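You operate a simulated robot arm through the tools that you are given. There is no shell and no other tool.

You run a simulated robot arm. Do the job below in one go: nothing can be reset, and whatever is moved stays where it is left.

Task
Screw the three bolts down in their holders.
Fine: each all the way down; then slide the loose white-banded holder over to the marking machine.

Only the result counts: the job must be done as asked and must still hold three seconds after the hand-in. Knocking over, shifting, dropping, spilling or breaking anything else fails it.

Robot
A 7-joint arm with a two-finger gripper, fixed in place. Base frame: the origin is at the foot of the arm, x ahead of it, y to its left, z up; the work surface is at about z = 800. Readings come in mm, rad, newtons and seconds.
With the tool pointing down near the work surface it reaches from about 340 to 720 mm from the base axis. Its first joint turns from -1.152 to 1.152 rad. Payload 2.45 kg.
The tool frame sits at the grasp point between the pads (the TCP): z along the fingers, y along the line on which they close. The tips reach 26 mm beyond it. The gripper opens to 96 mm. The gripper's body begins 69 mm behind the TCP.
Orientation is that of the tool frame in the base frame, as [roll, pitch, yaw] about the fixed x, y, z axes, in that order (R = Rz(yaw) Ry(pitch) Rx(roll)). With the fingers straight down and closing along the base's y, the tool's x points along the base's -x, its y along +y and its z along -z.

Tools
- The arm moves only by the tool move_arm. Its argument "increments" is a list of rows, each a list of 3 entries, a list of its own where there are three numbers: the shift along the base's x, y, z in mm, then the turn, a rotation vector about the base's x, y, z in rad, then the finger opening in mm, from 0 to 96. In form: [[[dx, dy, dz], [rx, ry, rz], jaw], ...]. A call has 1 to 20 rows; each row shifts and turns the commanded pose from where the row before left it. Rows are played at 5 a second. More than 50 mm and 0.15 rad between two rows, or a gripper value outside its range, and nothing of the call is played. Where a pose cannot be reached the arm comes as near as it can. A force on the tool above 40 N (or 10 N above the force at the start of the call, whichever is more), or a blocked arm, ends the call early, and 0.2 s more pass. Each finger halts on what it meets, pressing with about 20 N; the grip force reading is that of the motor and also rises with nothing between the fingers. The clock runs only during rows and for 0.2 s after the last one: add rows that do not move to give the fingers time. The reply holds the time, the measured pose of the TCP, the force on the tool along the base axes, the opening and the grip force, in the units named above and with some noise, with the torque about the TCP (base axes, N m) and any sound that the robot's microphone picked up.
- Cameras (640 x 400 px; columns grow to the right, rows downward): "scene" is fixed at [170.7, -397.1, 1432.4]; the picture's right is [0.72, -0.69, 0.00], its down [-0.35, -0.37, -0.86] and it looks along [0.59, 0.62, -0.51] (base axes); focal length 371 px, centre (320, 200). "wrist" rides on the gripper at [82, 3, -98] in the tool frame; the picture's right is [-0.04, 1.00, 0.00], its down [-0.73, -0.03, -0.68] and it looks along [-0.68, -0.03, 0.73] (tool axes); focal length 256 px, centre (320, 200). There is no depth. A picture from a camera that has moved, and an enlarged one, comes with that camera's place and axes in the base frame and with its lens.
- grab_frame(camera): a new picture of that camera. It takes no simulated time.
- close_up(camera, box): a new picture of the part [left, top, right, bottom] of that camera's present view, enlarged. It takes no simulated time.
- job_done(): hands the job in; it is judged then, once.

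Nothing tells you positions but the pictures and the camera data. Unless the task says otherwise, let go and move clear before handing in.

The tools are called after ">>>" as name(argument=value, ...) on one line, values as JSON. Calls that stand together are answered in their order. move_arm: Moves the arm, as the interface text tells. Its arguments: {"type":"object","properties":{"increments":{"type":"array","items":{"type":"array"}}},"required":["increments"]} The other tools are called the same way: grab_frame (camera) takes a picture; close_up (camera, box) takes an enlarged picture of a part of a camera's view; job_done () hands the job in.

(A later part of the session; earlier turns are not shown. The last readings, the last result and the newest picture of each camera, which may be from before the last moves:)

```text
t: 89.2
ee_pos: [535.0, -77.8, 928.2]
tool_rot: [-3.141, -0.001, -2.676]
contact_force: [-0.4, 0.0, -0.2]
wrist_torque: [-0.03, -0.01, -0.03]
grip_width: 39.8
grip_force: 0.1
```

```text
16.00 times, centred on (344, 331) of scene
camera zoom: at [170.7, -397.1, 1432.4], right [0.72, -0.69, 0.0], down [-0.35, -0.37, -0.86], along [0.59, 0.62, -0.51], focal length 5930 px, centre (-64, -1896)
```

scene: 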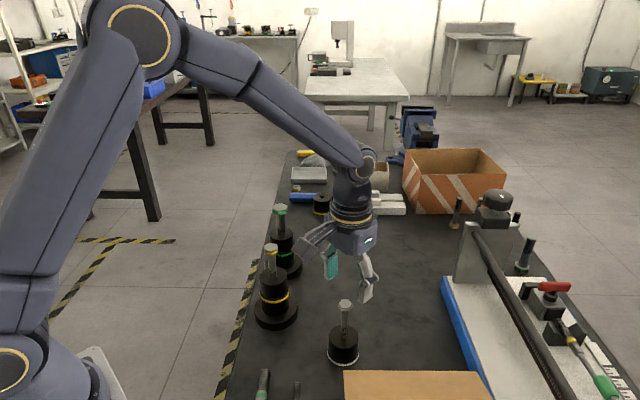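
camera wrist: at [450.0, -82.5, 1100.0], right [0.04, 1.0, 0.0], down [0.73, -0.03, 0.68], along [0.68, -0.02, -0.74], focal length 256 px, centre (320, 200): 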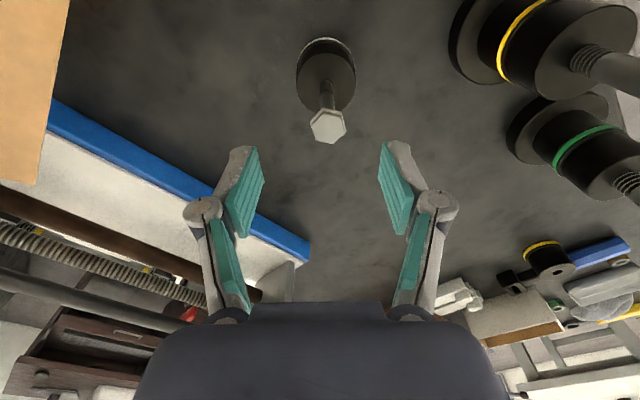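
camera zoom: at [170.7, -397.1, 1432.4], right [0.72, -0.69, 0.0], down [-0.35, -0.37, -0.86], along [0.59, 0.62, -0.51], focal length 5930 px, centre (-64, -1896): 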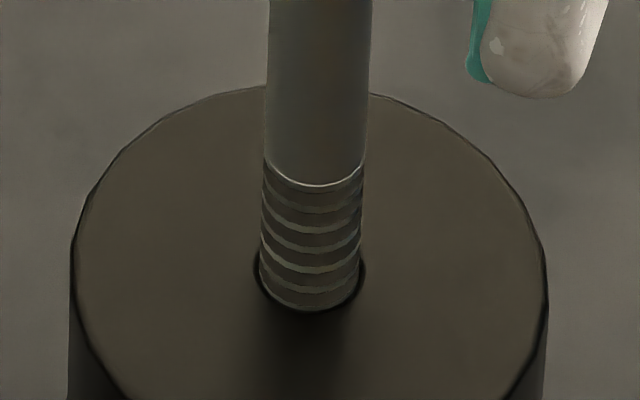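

>>> move_arm(increments=[[[0.3, -0.6, 0], [0, 0, 0], 40], [[0, 0, 0], [0, 0, 0], 14], [[0, 0, 0], [0, 0, 0], 14], [[0, 0, 0], [0, 0, 0], 14], [[0, 0, -0.5], [0, 0, -0.1], 14], [[0, 0, -0.38], [0, 0, -0.15], 14], [[0, 0, -0.38], [0, 0, -0.15], 14], [[0, 0, -0.38], [0, 0, -0.15], 14], [[0, 0, -0.38], [0, 0, -0.15], 14]])

>>> close_up(camera="wrist", box=[240, 120, 400, 220])

>>> close_up(camera="scene", box=[332, 323, 356, 339])

```text
t: 91.2
ee_pos: [535.7, -79.2, 926.6]
tool_rot: [-3.141, 0.0, 2.899]
contact_force: [1.3, 1.9, 5.2]
wrist_torque: [0.04, 0.07, 0.05]
grip_width: 20.7
grip_force: 20.3
```

```text
4.00 times, centred on (320, 170) of wrist
camera zoom: at [457.6, -56.0, 1024.5], right [0.28, 0.96, 0.0], down [0.71, -0.2, 0.68], along [0.65, -0.19, -0.73], focal length 1024 px, centre (320, 320)
```

zoom: 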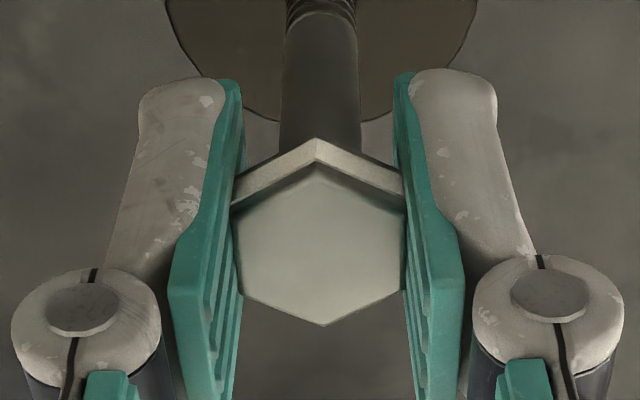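

```text
16.00 times, centred on (344, 331) of scene
camera zoom: at [170.7, -397.1, 1432.4], right [0.72, -0.69, 0.0], down [-0.35, -0.37, -0.86], along [0.59, 0.62, -0.51], focal length 5930 px, centre (-64, -1896)
```

zoom: 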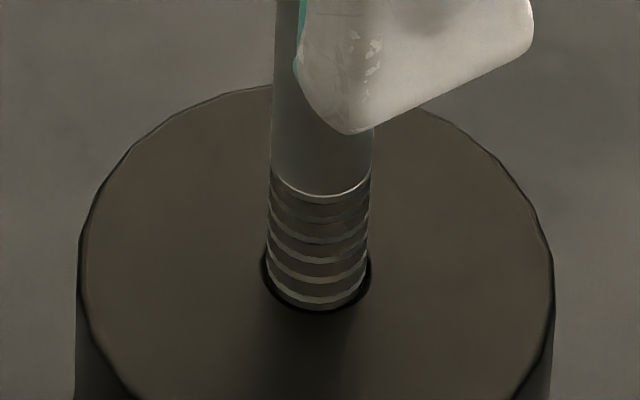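

Still going down steadily. Continuing in short strokes while watching for the stop.

>>> move_arm(increments=[[[0, 0, -0.38], [0, 0, -0.15], 14], [[0, 0, -0.38], [0, 0, -0.15], 14], [[0, 0, -0.38], [0, 0, -0.15], 14], [[0, 0, -0.38], [0, 0, -0.15], 14]])

>>> close_up(camera="wrist", box=[240, 120, 400, 220])

>>> close_up(camera="scene", box=[332, 323, 356, 339])

```text
t: 92.2
ee_pos: [534.7, -79.6, 924.4]
tool_rot: [3.141, 0.001, 2.3]
contact_force: [1.0, -1.3, 10.1]
wrist_torque: [-0.04, -0.05, 0.13]
grip_width: 21.0
grip_force: 20.5
```

```text
4.00 times, centred on (320, 170) of wrist
camera zoom: at [484.1, -16.2, 1023.2], right [0.77, 0.64, 0.0], down [0.47, -0.57, 0.68], along [0.43, -0.52, -0.73], focal length 1024 px, centre (320, 320)
```

zoom: 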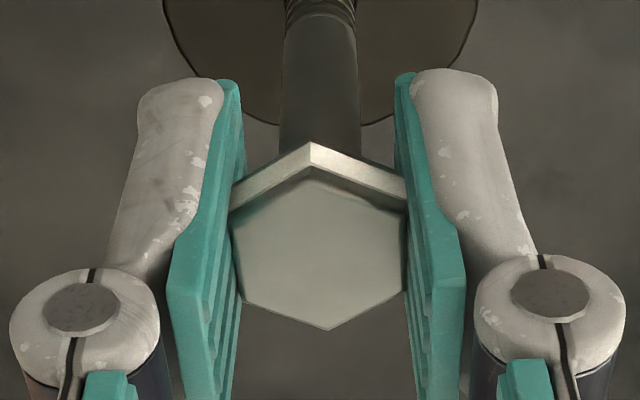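

```text
16.00 times, centred on (344, 331) of scene
camera zoom: at [170.6, -397.1, 1432.4], right [0.72, -0.69, 0.0], down [-0.35, -0.37, -0.86], along [0.59, 0.62, -0.51], focal length 5930 px, centre (-64, -1896)
```

zoom: 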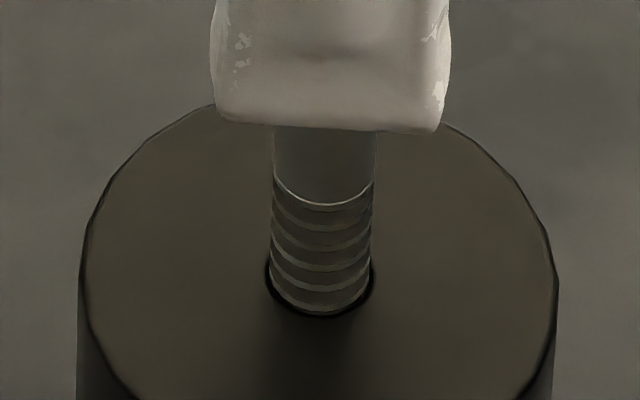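

The exposed thread is now about 18.6 mm, the same as on the other two at their stops, and torque has started to rise. I'll nudge a bit more to confirm it is seated.

>>> move_arm(increments=[[[0, 0, -0.1], [0, 0, -0.1], 14], [[0, 0, 0], [0, 0, -0.1], 14], [[0, 0, 0], [0, 0, -0.05], 14]])

>>> close_up(camera="wrist", box=[240, 120, 400, 220])

>>> close_up(camera="scene", box=[332, 323, 356, 339])

```text
t: 93.0
ee_pos: [534.0, -78.1, 925.8]
tool_rot: [-3.138, -0.002, 2.053]
contact_force: [0.2, 0.3, 6.3]
wrist_torque: [0.01, 0.02, 0.1]
grip_width: 20.8
grip_force: 20.1
```

```text
4.00 times, centred on (320, 170) of wrist
camera zoom: at [500.6, -4.8, 1022.8], right [0.9, 0.43, 0.0], down [0.32, -0.66, 0.68], along [0.29, -0.61, -0.74], focal length 1024 px, centre (320, 320)
```

zoom: 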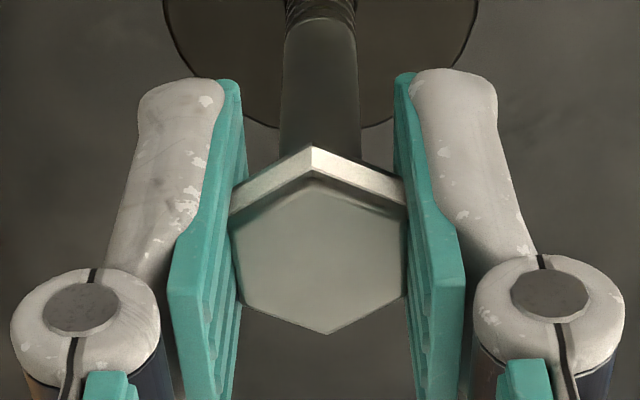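

```text
16.00 times, centred on (344, 331) of scene
camera zoom: at [170.6, -397.1, 1432.4], right [0.72, -0.69, 0.0], down [-0.35, -0.37, -0.86], along [0.59, 0.62, -0.51], focal length 5930 px, centre (-64, -1896)
```

zoom: 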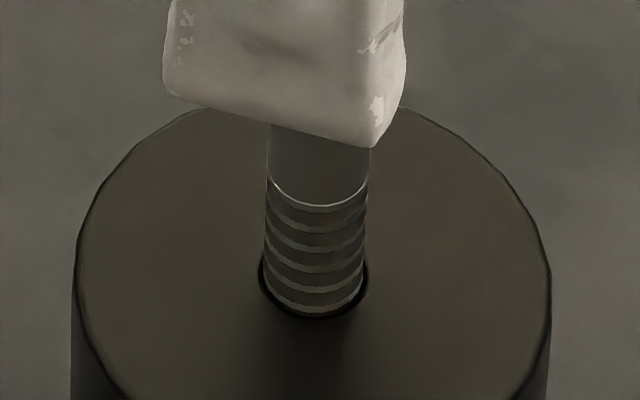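

>>> move_arm(increments=[[[0, 0, -0.4], [0, 0, -0.15], 14], [[0, 0, -0.3], [0, 0, -0.15], 14], [[0, 0, 0], [0, 0, -0.15], 14], [[0, 0, 0], [0, 0, -0.1], 14]])

>>> close_up(camera="wrist", box=[240, 120, 400, 220])

>>> close_up(camera="scene", box=[332, 323, 356, 339])

>>> close_up(camera="scene", box=[320, 320, 370, 370])

```text
t: 94.0
ee_pos: [534.3, -79.8, 924.3]
tool_rot: [3.141, -0.004, 1.504]
contact_force: [-1.4, -0.1, 0.0]
wrist_torque: [-0.01, 0.04, 0.08]
grip_width: 20.8
grip_force: 20.0
```

```text
4.00 times, centred on (320, 170) of wrist
camera zoom: at [544.0, 1.9, 1022.4], right [0.99, -0.11, 0.0], down [-0.08, -0.73, 0.68], along [-0.07, -0.67, -0.74], focal length 1024 px, centre (320, 320)
```

zoom: 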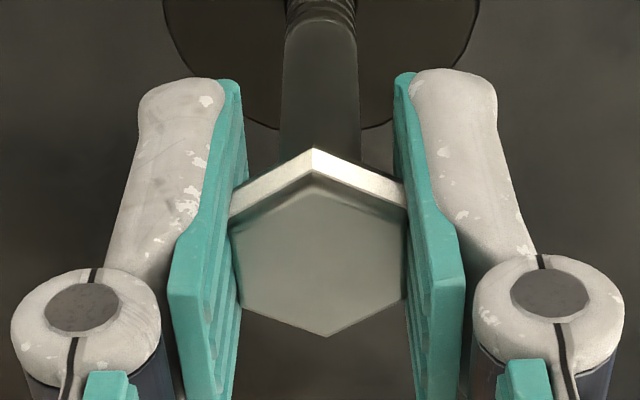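

```text
16.00 times, centred on (344, 331) of scene
camera zoom: at [170.7, -397.1, 1432.4], right [0.72, -0.69, 0.0], down [-0.35, -0.37, -0.86], along [0.59, 0.62, -0.51], focal length 5930 px, centre (-64, -1896)
```

zoom: 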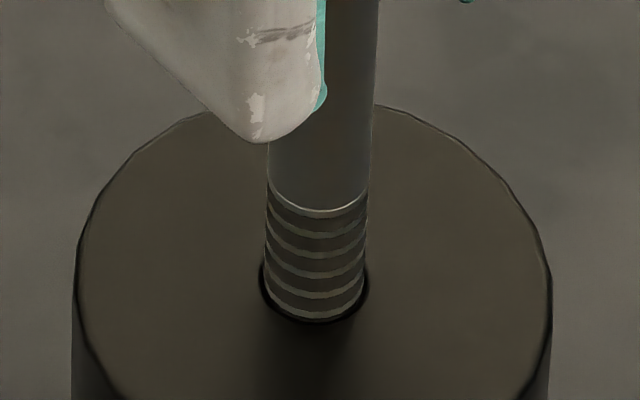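

```text
8.00 times, centred on (345, 345) of scene
camera zoom: at [170.7, -397.1, 1432.4], right [0.72, -0.69, 0.0], down [-0.35, -0.37, -0.86], along [0.59, 0.62, -0.51], focal length 2965 px, centre (120, -960)
```

zoom: 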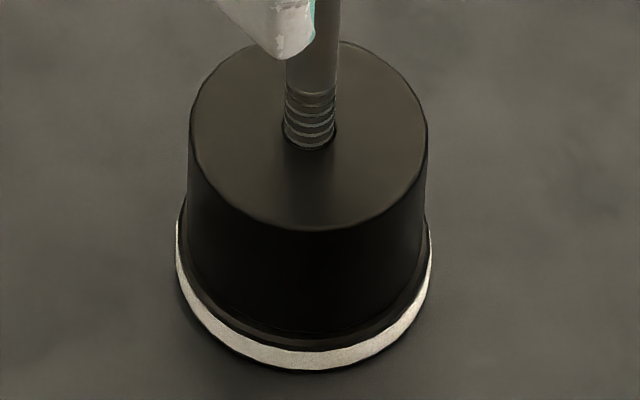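

The exposure is nearly constant now, but the loose holder may be turning along with the bolt. I'll turn back and do another stroke with more downward press to be sure.

>>> move_arm(increments=[[[0, 0, 0], [0, 0, 0], 40], [[0, 0, 0.8], [0, 0, 0], 40], [[0, 0, 0], [0, 0, 0.1496], 40], [[0, 0, 0], [0, 0, 0.1496], 40], [[0, 0, 0], [0, 0, 0.1496], 40], [[0, 0, 0], [0, 0, 0.1496], 40], [[0, 0, 0], [0, 0, 0.1496], 40], [[0, 0, 0], [0, 0, 0.1496], 40], [[0, 0, 0], [0, 0, 0.1496], 40], [[0, 0, 0], [0, 0, 0.1496], 40], [[0, 0, 0], [0, 0, 0.1496], 40], [[0, 0, 0], [0, 0, 0.1496], 40], [[0, 0, 0], [0, 0, 0.1496], 40], [[0, 0, 0], [0, 0, 0.1496], 40], [[0, 0, 0], [0, 0, 0.1496], 40], [[0, 0, 0], [0, 0, 0.1496], 40], [[0, 0, 0], [0, 0, 0], 40]])

>>> close_up(camera="wrist", box=[240, 120, 400, 220])

>>> close_up(camera="scene", box=[332, 323, 356, 339])

```text
t: 97.6
ee_pos: [535.5, -78.9, 925.0]
tool_rot: [3.142, -0.002, -2.683]
contact_force: [1.3, -0.5, 0.4]
wrist_torque: [0.03, 0.01, 0.01]
grip_width: 39.9
grip_force: 0.1
```

```text
4.00 times, centred on (320, 170) of wrist
camera zoom: at [461.5, -111.7, 1023.5], right [-0.41, 0.91, 0.0], down [0.67, 0.3, 0.68], along [0.62, 0.28, -0.74], focal length 1024 px, centre (320, 320)
```

zoom: 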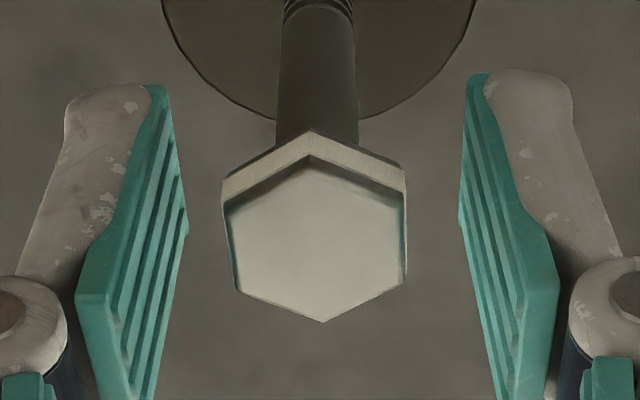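

```text
16.00 times, centred on (344, 331) of scene
camera zoom: at [170.7, -397.1, 1432.4], right [0.72, -0.69, 0.0], down [-0.35, -0.37, -0.86], along [0.59, 0.62, -0.51], focal length 5930 px, centre (-64, -1896)
```

zoom: 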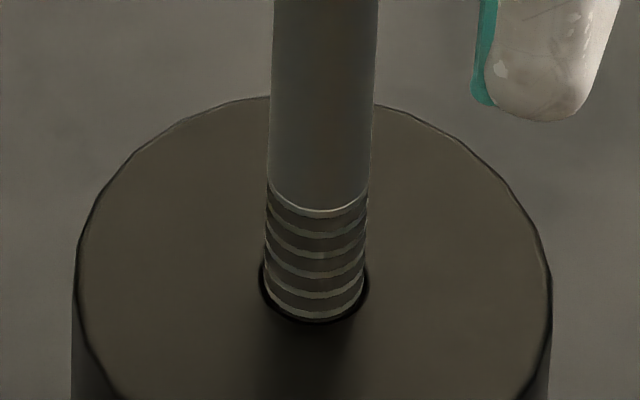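

>>> move_arm(increments=[[[0.3, -0.6, 0], [0, 0, 0], 40], [[0, 0, 0], [0, 0, 0], 14], [[0, 0, 0], [0, 0, 0], 14], [[0, 0, 0], [0, 0, 0], 14], [[0, 0, -0.6], [0, 0, 0], 14], [[0, 0, -0.2], [0, 0, -0.12], 14], [[0, 0, -0.2], [0, 0, -0.12], 14], [[0, 0, -0.2], [0, 0, -0.12], 14], [[0, 0, -0.2], [0, 0, -0.12], 14], [[0, 0, 0], [0, 0, -0.12], 14], [[0, 0, 0], [0, 0, -0.12], 14]])

>>> close_up(camera="wrist", box=[240, 120, 400, 220])

>>> close_up(camera="scene", box=[332, 323, 356, 339])

```text
t: 100.0
ee_pos: [535.3, -79.1, 924.8]
tool_rot: [-3.14, -0.003, 2.876]
contact_force: [2.0, 0.5, 1.4]
wrist_torque: [-0.02, -0.25, 0.06]
grip_width: 20.7
grip_force: 20.0
```

```text
4.00 times, centred on (320, 170) of wrist
camera zoom: at [458.4, -54.5, 1022.2], right [0.3, 0.95, 0.0], down [0.7, -0.22, 0.68], along [0.65, -0.2, -0.74], focal length 1024 px, centre (320, 320)
```

zoom: 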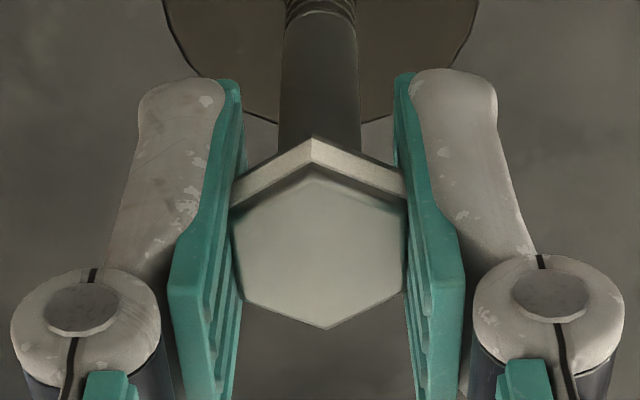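

```text
16.00 times, centred on (344, 331) of scene
camera zoom: at [170.8, -397.1, 1432.4], right [0.72, -0.69, 0.0], down [-0.35, -0.37, -0.86], along [0.59, 0.62, -0.51], focal length 5930 px, centre (-64, -1896)
```

zoom: 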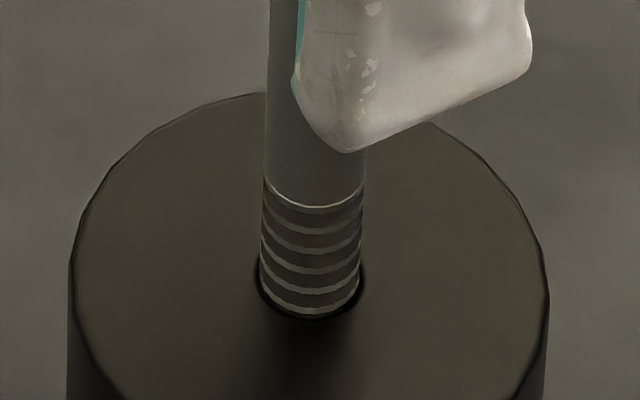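

The exposure didn't change over another 0.7 rad, so the white bolt is fully down and its holder now just turns with it. I'll release, rise and look over the machine area before sliding the holder.

>>> move_arm(increments=[[[0, 0, 0], [0, 0, 0], 46], [[0, 0, 0], [0, 0, 0], 60], [[0, 0, 40], [0, 0, 0], 60], [[0, 0, 40], [0, 0, 0.13], 60], [[0, 0, 40], [0, 0, 0.135], 60], [[-20, -35, 20], [0, 0, 0], 60], [[-20, -35, 20], [0, 0, 0], 60], [[-20, -35, 20], [0, 0, 0], 60], [[0, 0, 0], [0, 0, 0], 60]])

>>> grab_frame(camera="wrist")

>>> grab_frame(camera="scene")

```text
t: 102.0
ee_pos: [475.3, -185.2, 1104.8]
tool_rot: [3.142, -0.003, -3.141]
contact_force: [0.6, -0.6, -0.5]
wrist_torque: [0.01, -0.02, 0.01]
grip_width: 59.8
grip_force: 0.0
```

```text
taken
camera wrist: at [393.7, -182.0, 1202.8], right [0.04, 1.0, 0.0], down [0.73, -0.03, 0.68], along [0.68, -0.03, -0.74], focal length 256 px, centre (320, 200)
```

wrist: 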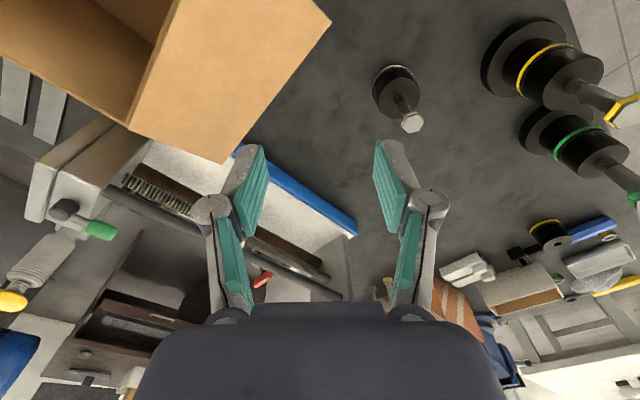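

```text
taken
```

scene: 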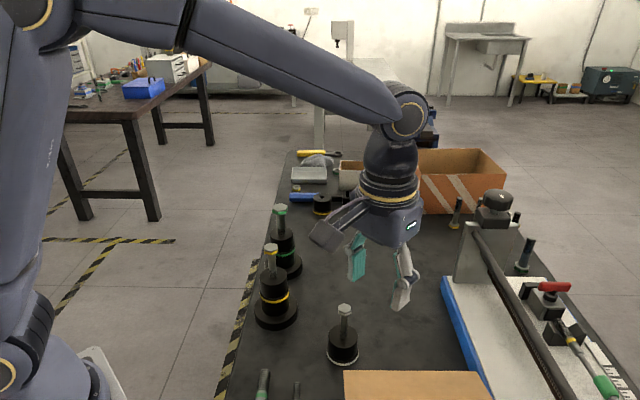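

>>> close_up(camera="wrist", box=[0, 80, 240, 330])

>>> close_up(camera="wrist", box=[200, 130, 400, 310])

>>> close_up(camera="scene", box=[430, 270, 560, 400])

>>> close_up(camera="scene", box=[320, 300, 480, 400])

```text
1.60 times, centred on (120, 205) of wrist
camera zoom: at [393.7, -182.0, 1202.8], right [0.04, 1.0, 0.0], down [0.73, -0.03, 0.68], along [0.68, -0.03, -0.74], focal length 410 px, centre (640, 192)
```

zoom: 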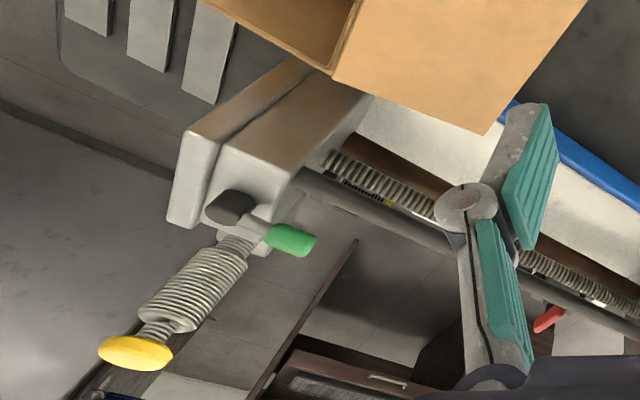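

```text
2.22 times, centred on (300, 220) of wrist
camera zoom: at [393.7, -182.0, 1202.8], right [0.04, 1.0, 0.0], down [0.73, -0.03, 0.68], along [0.68, -0.03, -0.74], focal length 569 px, centre (364, 156)
```

zoom: 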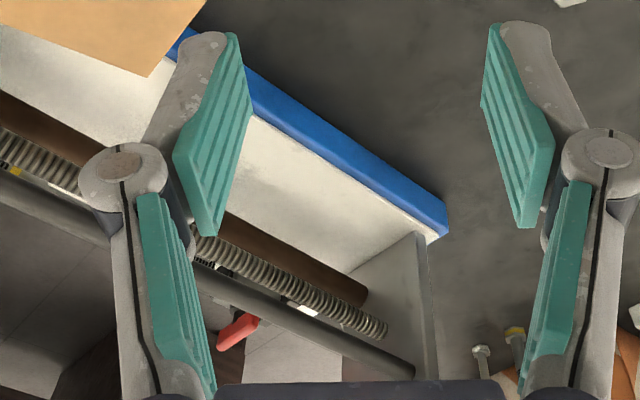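

```text
3.08 times, centred on (495, 335) of scene
camera zoom: at [170.7, -397.1, 1432.4], right [0.72, -0.69, 0.0], down [-0.35, -0.37, -0.86], along [0.59, 0.62, -0.51], focal length 1140 px, centre (-218, -215)
```

zoom: 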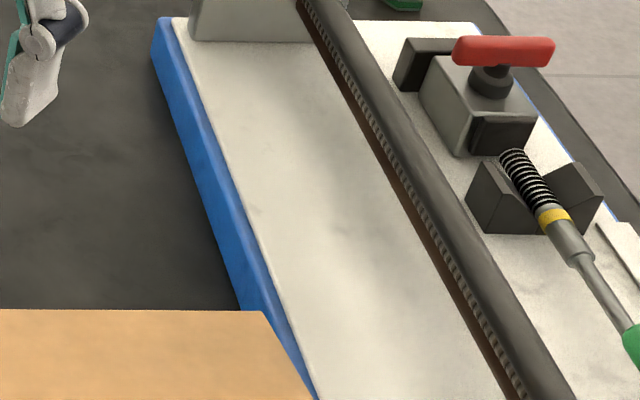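

```text
4.00 times, centred on (400, 350) of scene
camera zoom: at [170.7, -397.1, 1432.4], right [0.72, -0.69, 0.0], down [-0.35, -0.37, -0.86], along [0.59, 0.62, -0.51], focal length 1482 px, centre (0, -400)
```

zoom: 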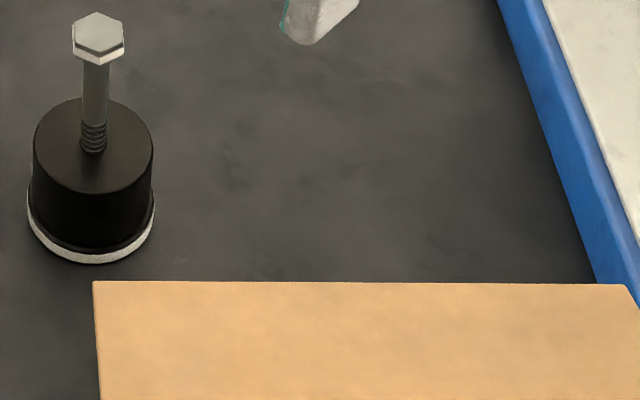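

The blue-edged bed of the machine has its near bottom edge along a line about 675 mm from the base (direction about 45°), and the mat in between is clear. I'll return over the white holder with the jaws parallel to that edge.

>>> move_arm(increments=[[[12, 22, 0], [0, 0, -0.1302], 92], [[12, 22, 0], [0, 0, -0.1302], 92], [[12, 22, -20], [0, 0, -0.1302], 92], [[12, 22, -25], [0, 0, -0.1302], 92], [[11.7, 18, -30], [0, 0, -0.1302], 92], [[0, 0, -25], [0, 0, -0.1302], 92], [[0, 0, 0], [0, 0, 0], 92]])

>>> grab_frame(camera="wrist")

>>> close_up(camera="wrist", box=[240, 60, 400, 180])

```text
t: 103.6
ee_pos: [535.7, -76.7, 1003.5]
tool_rot: [3.14, -0.002, 2.359]
contact_force: [0.4, 0.4, -0.9]
wrist_torque: [0.0, 0.03, -0.01]
grip_width: 91.8
grip_force: 0.0
```

```text
taken
camera wrist: at [481.0, -17.2, 1101.5], right [0.73, 0.68, 0.0], down [0.5, -0.54, 0.68], along [0.46, -0.5, -0.74], focal length 256 px, centre (320, 200)
```

wrist: 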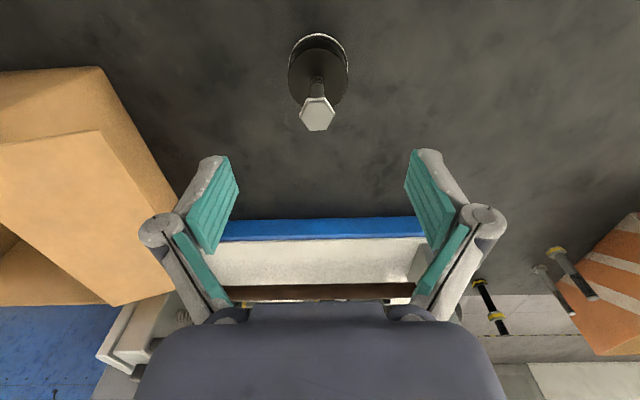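

```text
3.33 times, centred on (320, 120) of wrist
camera zoom: at [481.0, -17.2, 1101.5], right [0.73, 0.68, 0.0], down [0.5, -0.54, 0.68], along [0.46, -0.5, -0.74], focal length 853 px, centre (320, 467)
```

zoom: 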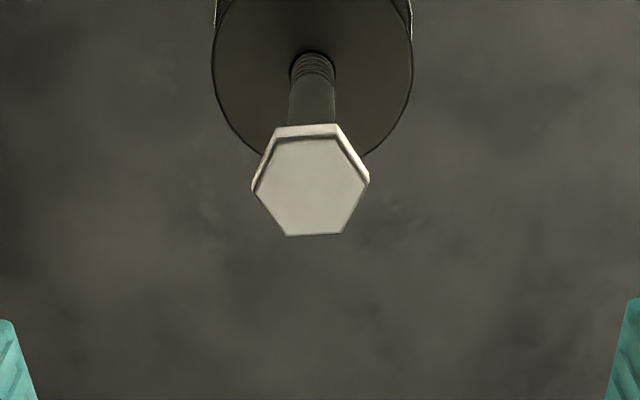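

The head is only about 2.5 mm off to the side here, and the machine edge is parallel to the jaws. I'll centre, then descend around the holder with the palm staying just above the bolt head.

>>> close_up(camera="wrist", box=[230, 200, 410, 300])

>>> move_arm(increments=[[[-2, -1.5, -30], [0, 0, 0], 92], [[0, 0, -35], [0, 0, 0], 92], [[0, 0, -35], [0, 0, 0], 92], [[0, 0, -25], [0, 0, 0], 92], [[0, 0, 0], [0, 0, 0], 92]])

>>> grab_frame(camera="wrist")

>>> close_up(camera="scene", box=[300, 260, 400, 380])

```text
3.56 times, centred on (320, 250) of wrist
camera zoom: at [481.0, -17.2, 1101.5], right [0.73, 0.68, 0.0], down [0.5, -0.54, 0.68], along [0.46, -0.5, -0.74], focal length 910 px, centre (320, 22)
```

zoom: 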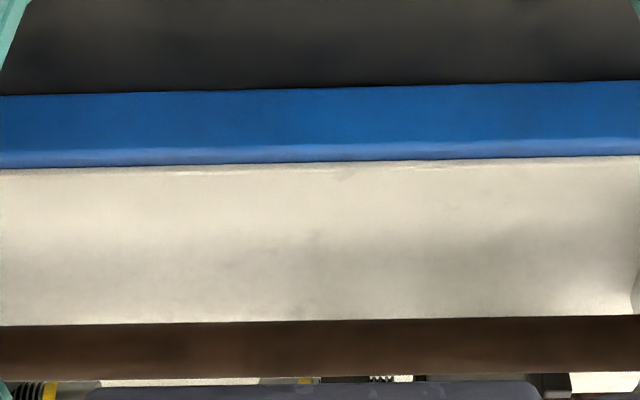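

```text
t: 104.8
ee_pos: [533.2, -78.7, 879.8]
tool_rot: [3.141, -0.002, 2.362]
contact_force: [-0.2, 0.0, 0.4]
wrist_torque: [0.02, 0.02, -0.03]
grip_width: 91.8
grip_force: 0.0
```

```text
taken
camera wrist: at [477.5, -18.6, 977.5], right [0.73, 0.68, 0.0], down [0.5, -0.54, 0.68], along [0.46, -0.5, -0.74], focal length 256 px, centre (320, 200)
```

wrist: 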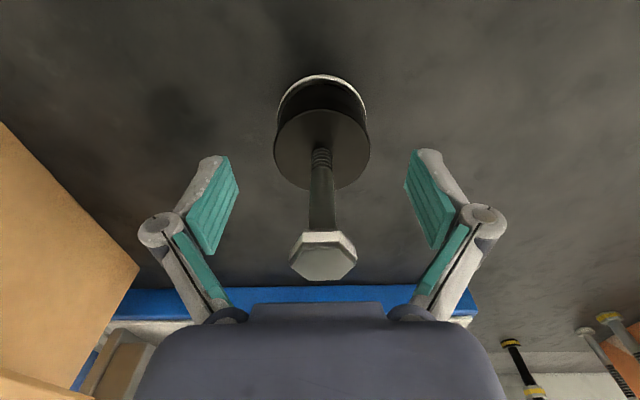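

```text
3.33 times, centred on (350, 320) of scene
camera zoom: at [170.7, -397.1, 1432.4], right [0.72, -0.69, 0.0], down [-0.35, -0.37, -0.86], along [0.59, 0.62, -0.51], focal length 1235 px, centre (220, -200)
```

zoom: 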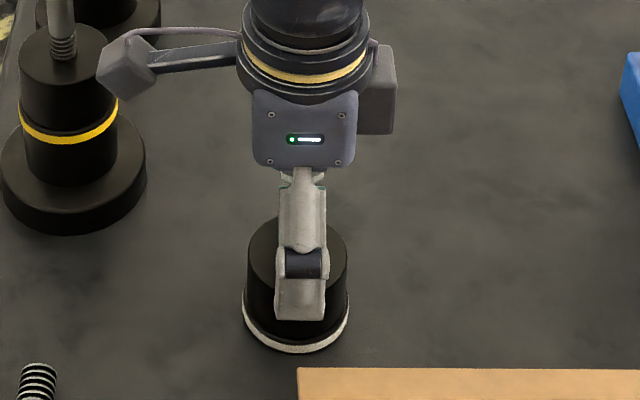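

Well centred, and the head clears the palm. I'll lower a further 19 mm and close gently on the upper holder body.

>>> move_arm(increments=[[[0, 0, -10], [0, 0, 0], 92], [[0, 0, -9], [0, 0, 0], 92], [[0, 0, 0], [0, 0, 0], 92]])

>>> close_up(camera="wrist", box=[200, 100, 440, 320])

>>> close_up(camera="scene", box=[310, 290, 380, 370])

```text
t: 105.6
ee_pos: [532.8, -79.0, 859.4]
tool_rot: [-3.14, -0.003, 2.363]
contact_force: [0.1, 0.9, -0.1]
wrist_torque: [0.01, 0.01, -0.01]
grip_width: 92.0
grip_force: 0.1
```

```text
1.82 times, centred on (320, 210) of wrist
camera zoom: at [478.8, -19.5, 957.8], right [0.73, 0.68, 0.0], down [0.5, -0.54, 0.68], along [0.46, -0.5, -0.74], focal length 465 px, centre (320, 182)
```

zoom: 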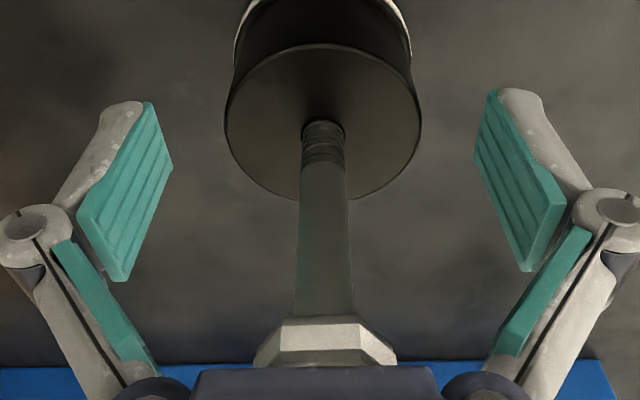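

```text
5.00 times, centred on (345, 330) of scene
camera zoom: at [170.7, -397.1, 1432.4], right [0.72, -0.69, 0.0], down [-0.35, -0.37, -0.86], along [0.59, 0.62, -0.51], focal length 1853 px, centre (195, -450)
```

zoom: 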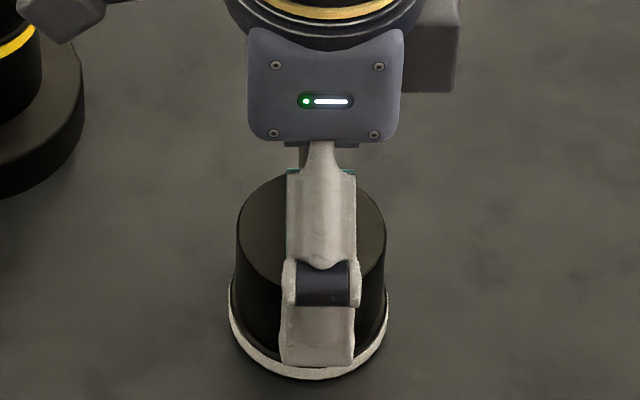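

The holder top is at about z=843, so the tips overlap it by about 10 mm. I'll lower 2.5 mm more and close.

>>> move_arm(increments=[[[0, 0, -2.5], [0, 0, 0], 92], [[0, 0, 0], [0, 0, 0], 45], [[0, 0, 0], [0, 0, 0], 45], [[0, 0, 0], [0, 0, 0], 45], [[0, 0, 0], [0, 0, 0], 45], [[0, 0, 0], [0, 0, 0], 45]])

>>> close_up(camera="wrist", box=[200, 100, 440, 320])

>>> close_up(camera="scene", box=[310, 290, 380, 370])

```text
t: 107.0
ee_pos: [533.6, -78.7, 857.0]
tool_rot: [3.141, -0.002, 2.363]
contact_force: [3.0, 4.5, 4.5]
wrist_torque: [0.3, -0.35, 0.04]
grip_width: 57.7
grip_force: 20.0
```

```text
1.82 times, centred on (320, 210) of wrist
camera zoom: at [478.6, -19.6, 955.6], right [0.73, 0.68, 0.0], down [0.5, -0.54, 0.68], along [0.46, -0.5, -0.73], focal length 465 px, centre (320, 182)
```

zoom: 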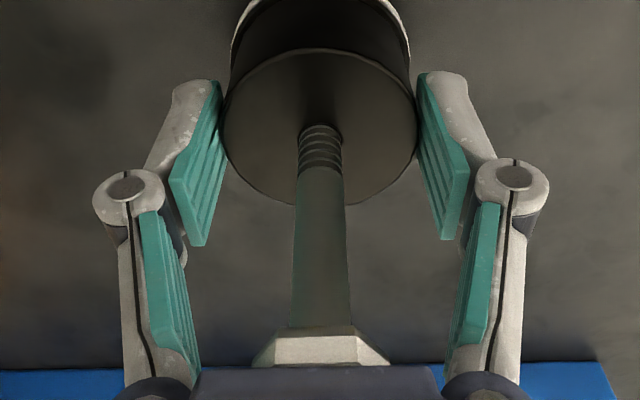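

```text
5.00 times, centred on (345, 330) of scene
camera zoom: at [170.7, -397.0, 1432.4], right [0.72, -0.69, 0.0], down [-0.35, -0.37, -0.86], along [0.59, 0.62, -0.51], focal length 1853 px, centre (195, -450)
```

zoom: 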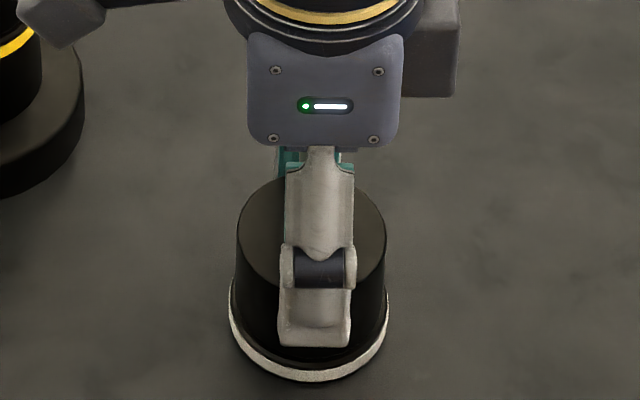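

The holder is gripped at 57.7 mm, with the bolt head just under the palm. I'll slide it along the mat toward the machine slowly, checking forces halfway.

>>> move_arm(increments=[[[3, -3.6, 0], [0, 0, 0], 45], [[7.8, -9.4, 0], [0, 0, 0], 45], [[7.8, -9.4, 0], [0, 0, 0], 45], [[7.8, -9.4, 0], [0, 0, 0], 45], [[7.8, -9.4, 0], [0, 0, 0], 45], [[7.8, -9.4, 0], [0, 0, 0], 45], [[7.8, -9.4, 0], [0, 0, 0], 45], [[0, 0, 0], [0, 0, 0], 45]])

>>> grab_frame(camera="scene")

>>> grab_frame(camera="wrist")

```text
t: 108.8
ee_pos: [582.6, -138.6, 856.4]
tool_rot: [-3.141, -0.001, 2.361]
contact_force: [-2.8, 0.8, 1.9]
wrist_torque: [0.18, -0.11, 0.05]
grip_width: 57.6
grip_force: 20.0
```

```text
taken
```

scene: 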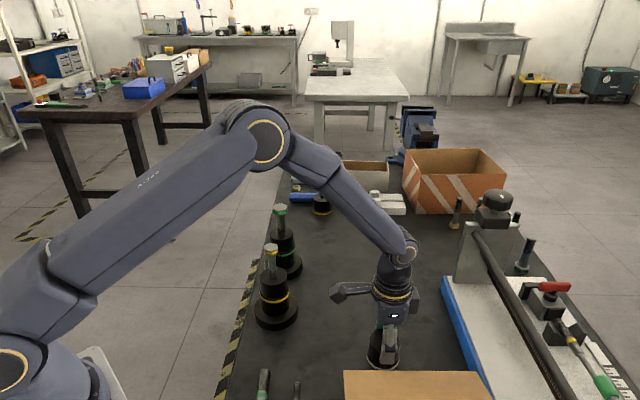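

```text
taken
camera wrist: at [527.9, -80.5, 955.5], right [0.73, 0.68, 0.0], down [0.5, -0.54, 0.68], along [0.46, -0.5, -0.74], focal length 256 px, centre (320, 200)
```

wrist: 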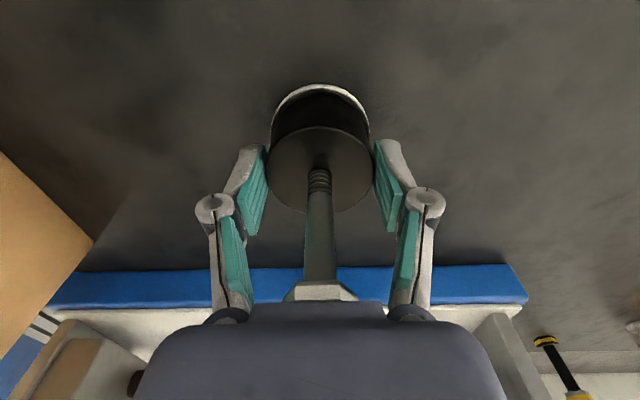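

Sliding goes smoothly with little force. Continuing toward the machine edge.

>>> move_arm(increments=[[[7.8, -9.4, 0], [0, 0, 0], 45], [[7.8, -9.4, 0], [0, 0, 0], 45], [[7.8, -9.4, 0], [0, 0, 0], 45], [[7.8, -9.4, 0], [0, 0, 0], 45], [[7.8, -9.4, 0], [0, 0, 0], 45], [[7.8, -9.4, 0], [0, 0, 0], 45], [[7.8, -9.4, 0], [0, 0, 0], 45], [[0, 0, 0], [0, 0, 0], 45]])

>>> grab_frame(camera="scene")

>>> grab_frame(camera="wrist")

>>> close_up(camera="scene", box=[340, 280, 520, 400])

```text
t: 110.6
ee_pos: [636.5, -205.6, 857.1]
tool_rot: [-3.14, -0.003, 2.361]
contact_force: [-2.1, 1.7, -0.9]
wrist_torque: [-0.02, -0.04, 0.01]
grip_width: 57.0
grip_force: 19.9
```

```text
taken
```

scene: 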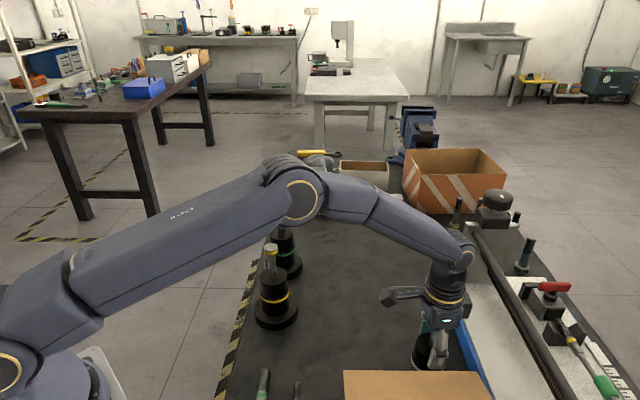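

```text
taken
camera wrist: at [582.8, -146.5, 955.6], right [0.73, 0.68, 0.0], down [0.5, -0.54, 0.68], along [0.46, -0.5, -0.74], focal length 256 px, centre (320, 200)
```

wrist: 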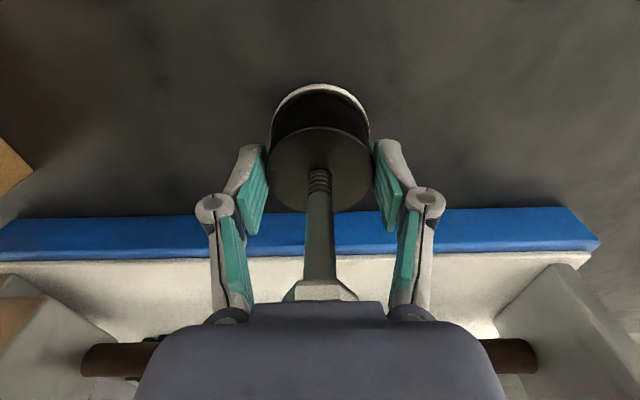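

```text
3.33 times, centred on (430, 340) of scene
camera zoom: at [170.7, -397.1, 1432.4], right [0.72, -0.69, 0.0], down [-0.35, -0.37, -0.86], along [0.59, 0.62, -0.51], focal length 1235 px, centre (-47, -267)
```

zoom: 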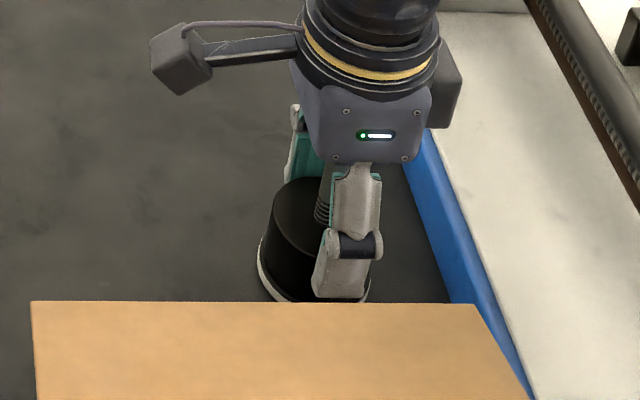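

Now about 40–50 mm remain to the blue edge. I'll measure the gap more closely before the final approach.

>>> close_up(camera="scene", box=[410, 330, 490, 380])

>>> close_up(camera="wrist", box=[240, 80, 400, 240])

```text
8.00 times, centred on (450, 355) of scene
camera zoom: at [170.7, -397.1, 1432.4], right [0.72, -0.69, 0.0], down [-0.35, -0.37, -0.86], along [0.59, 0.62, -0.51], focal length 2965 px, centre (-720, -1040)
```

zoom: 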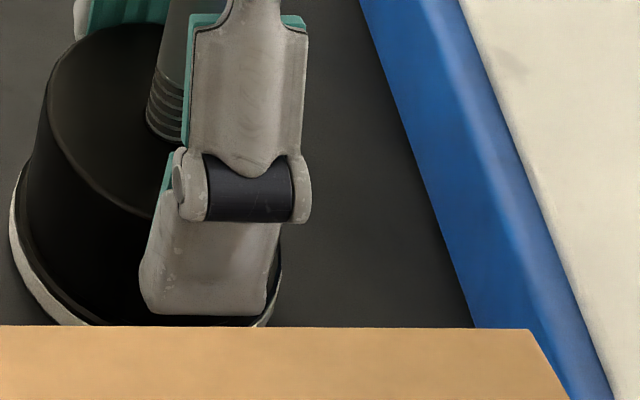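

```text
2.50 times, centred on (320, 160) of wrist
camera zoom: at [582.8, -146.5, 955.6], right [0.73, 0.68, 0.0], down [0.5, -0.54, 0.68], along [0.46, -0.5, -0.74], focal length 640 px, centre (320, 300)
```

zoom: 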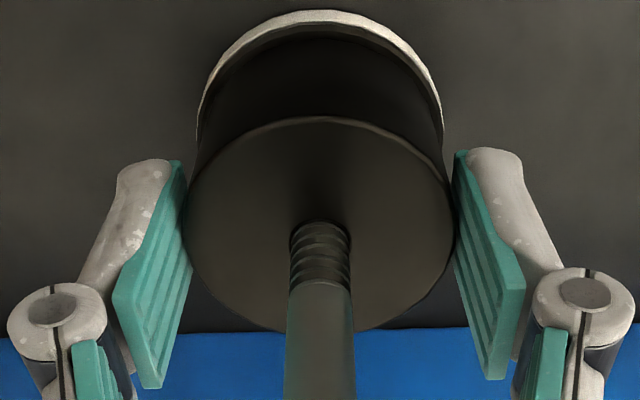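

I estimate a 36–44 mm gap between the ring and the blue edge. I'll move 30 mm straight toward it and measure again.

>>> move_arm(increments=[[[5.33, -5.27, 0], [0, 0, 0], 45], [[5.33, -5.27, 0], [0, 0, 0], 45], [[5.33, -5.27, 0], [0, 0, 0], 45], [[5.33, -5.27, 0], [0, 0, 0], 45], [[0, 0, 0], [0, 0, 0], 45]])

>>> close_up(camera="scene", box=[410, 330, 490, 380])

>>> close_up(camera="wrist", box=[240, 80, 400, 240])

>>> grab_frame(camera="scene")

```text
t: 111.8
ee_pos: [660.0, -227.7, 856.8]
tool_rot: [-3.139, -0.002, 2.361]
contact_force: [-1.2, 1.3, -0.3]
wrist_torque: [-0.09, -0.06, -0.01]
grip_width: 57.5
grip_force: 19.9
```

```text
8.00 times, centred on (450, 355) of scene
camera zoom: at [170.8, -397.1, 1432.4], right [0.72, -0.69, 0.0], down [-0.35, -0.37, -0.86], along [0.59, 0.62, -0.51], focal length 2965 px, centre (-720, -1040)
```

zoom: 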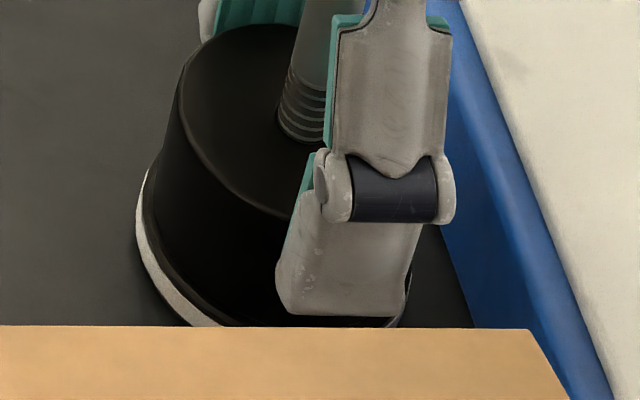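

```text
2.50 times, centred on (320, 160) of wrist
camera zoom: at [604.8, -167.7, 955.6], right [0.73, 0.68, 0.0], down [0.5, -0.54, 0.68], along [0.46, -0.5, -0.74], focal length 640 px, centre (320, 300)
```

zoom: 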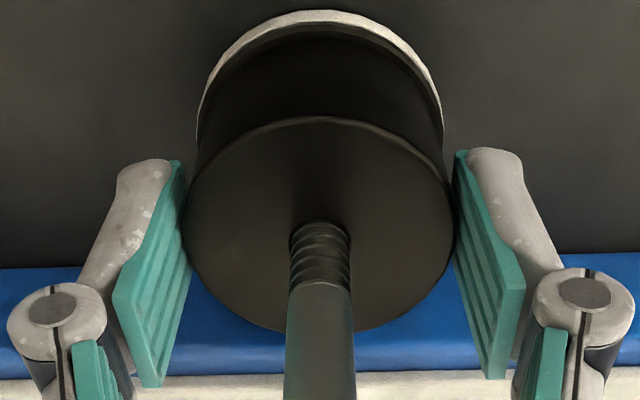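

```text
taken
```

scene: 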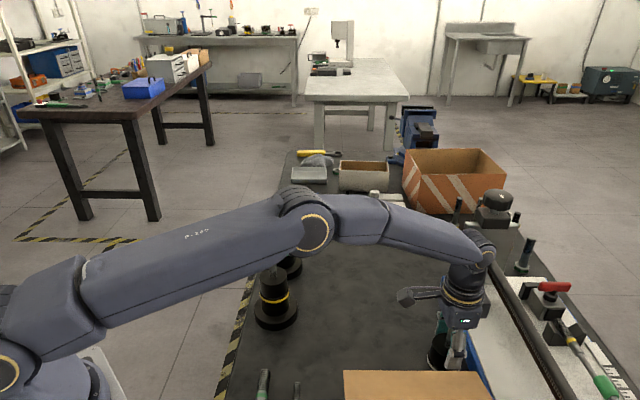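

The gap is now about 7–8 mm and the holder sits roughly mid-bed. I'll advance 5 mm more, gently.

>>> move_arm(increments=[[[1.8, -1.75, 0], [0, 0, 0], 45], [[1.75, -1.75, 0], [0, 0, 0], 45], [[0, 0, 0], [0, 0, 0], 45]])

>>> close_up(camera="scene", box=[420, 335, 480, 375])

>>> close_up(camera="wrist", box=[240, 80, 400, 240])

```text
t: 112.6
ee_pos: [663.8, -230.2, 857.2]
tool_rot: [-3.141, -0.003, 2.361]
contact_force: [-1.8, 1.4, 0.8]
wrist_torque: [-0.01, 0.08, -0.03]
grip_width: 57.6
grip_force: 20.0
```

```text
10.00 times, centred on (450, 355) of scene
camera zoom: at [170.7, -397.1, 1432.4], right [0.72, -0.69, 0.0], down [-0.35, -0.37, -0.86], along [0.59, 0.62, -0.51], focal length 3706 px, centre (-980, -1350)
```

zoom: 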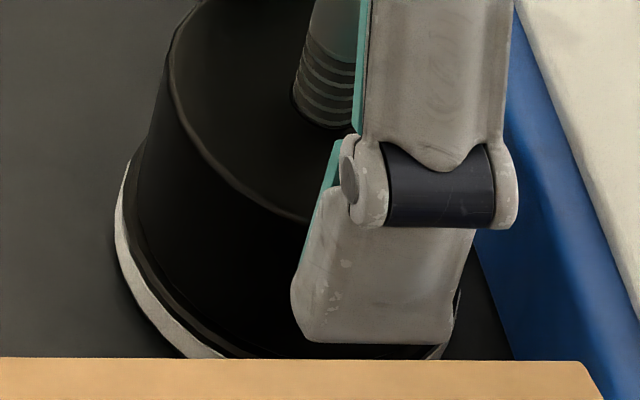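

```text
2.50 times, centred on (320, 160) of wrist
camera zoom: at [608.5, -170.9, 955.5], right [0.73, 0.68, 0.0], down [0.5, -0.54, 0.68], along [0.46, -0.5, -0.74], focal length 640 px, centre (320, 300)
```

zoom: 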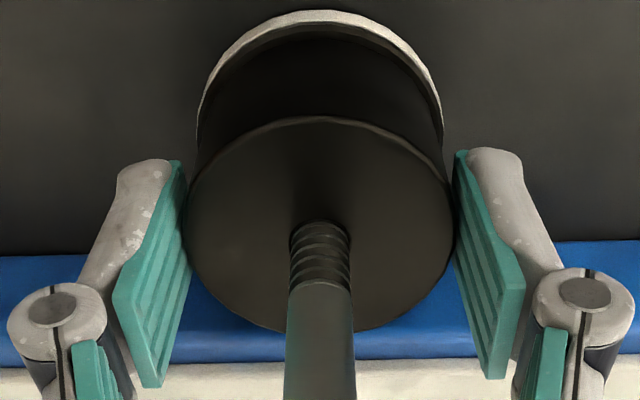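

The holder now stands about 3 mm from the machine's blue edge with no contact force. I'll release and lift straight up.

>>> move_arm(increments=[[[0, 0, 0], [0, 0, 0], 70], [[0, 0, 0], [0, 0, 0], 92], [[0, 0, 0], [0, 0, 0], 92], [[0, 0, 20], [0, 0, 0], 92], [[0, 0, 40], [0, 0, 0], 92], [[0, 0, 45], [0, 0, 0], 92], [[0, 0, 45], [0, 0, 0], 92], [[-20, 20, 30], [0, 0, 0], 92], [[-30, 30, 0], [0, 0, 0], 92], [[-30, 30, 0], [0, 0, 0], 92], [[-30, 30, 0], [0, 0, 0], 92], [[0, 0, 0], [0, 0, 0], 92]])

>>> grab_frame(camera="scene")

>>> grab_frame(camera="wrist")

>>> close_up(camera="scene", box=[400, 290, 500, 380])

>>> close_up(camera="scene", box=[240, 190, 310, 330])

```text
t: 115.2
ee_pos: [552.3, -120.1, 1037.6]
tool_rot: [-3.141, -0.002, 2.361]
contact_force: [0.6, 0.1, 0.6]
wrist_torque: [-0.01, -0.01, 0.0]
grip_width: 92.2
grip_force: 0.0
```

```text
taken
```

scene: 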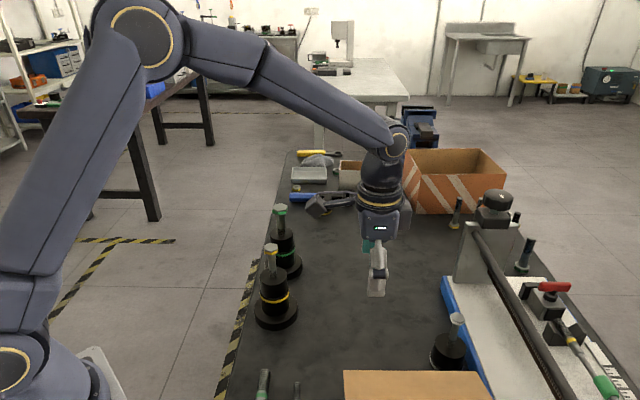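

```text
taken
camera wrist: at [496.5, -59.5, 1136.1], right [0.73, 0.68, 0.0], down [0.5, -0.54, 0.68], along [0.46, -0.5, -0.73], focal length 256 px, centre (320, 200)
```

wrist: 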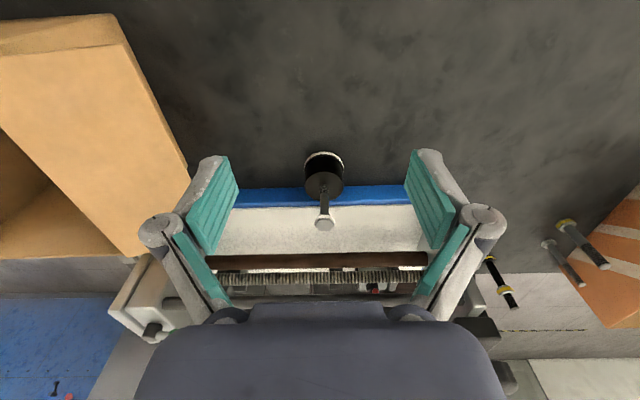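

```text
4.44 times, centred on (450, 335) of scene
camera zoom: at [170.7, -397.1, 1432.4], right [0.72, -0.69, 0.0], down [-0.35, -0.37, -0.86], along [0.59, 0.62, -0.51], focal length 1647 px, centre (-258, -400)
```

zoom: 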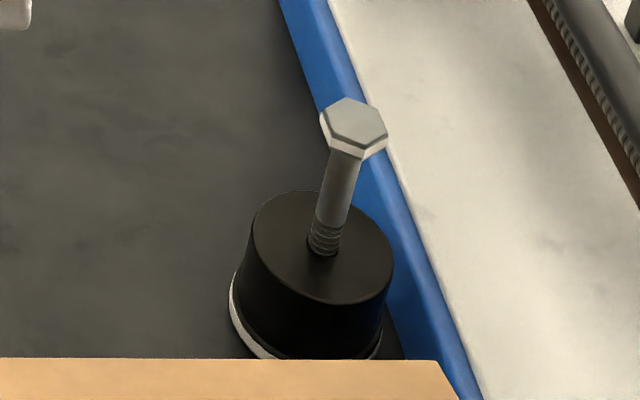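

```text
2.86 times, centred on (275, 260) of scene
camera zoom: at [170.7, -397.1, 1432.4], right [0.72, -0.69, 0.0], down [-0.35, -0.37, -0.86], along [0.59, 0.62, -0.51], focal length 1059 px, centre (449, 29)
```

zoom: 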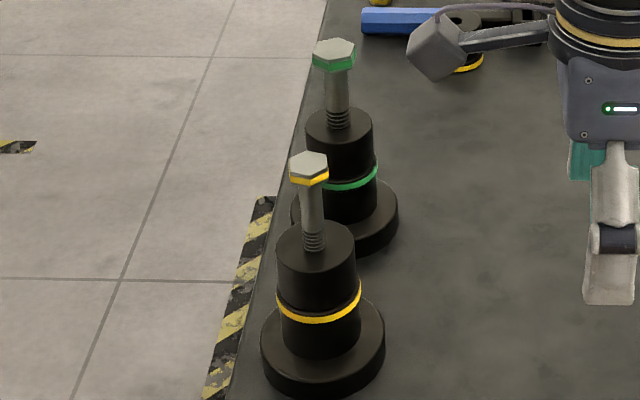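

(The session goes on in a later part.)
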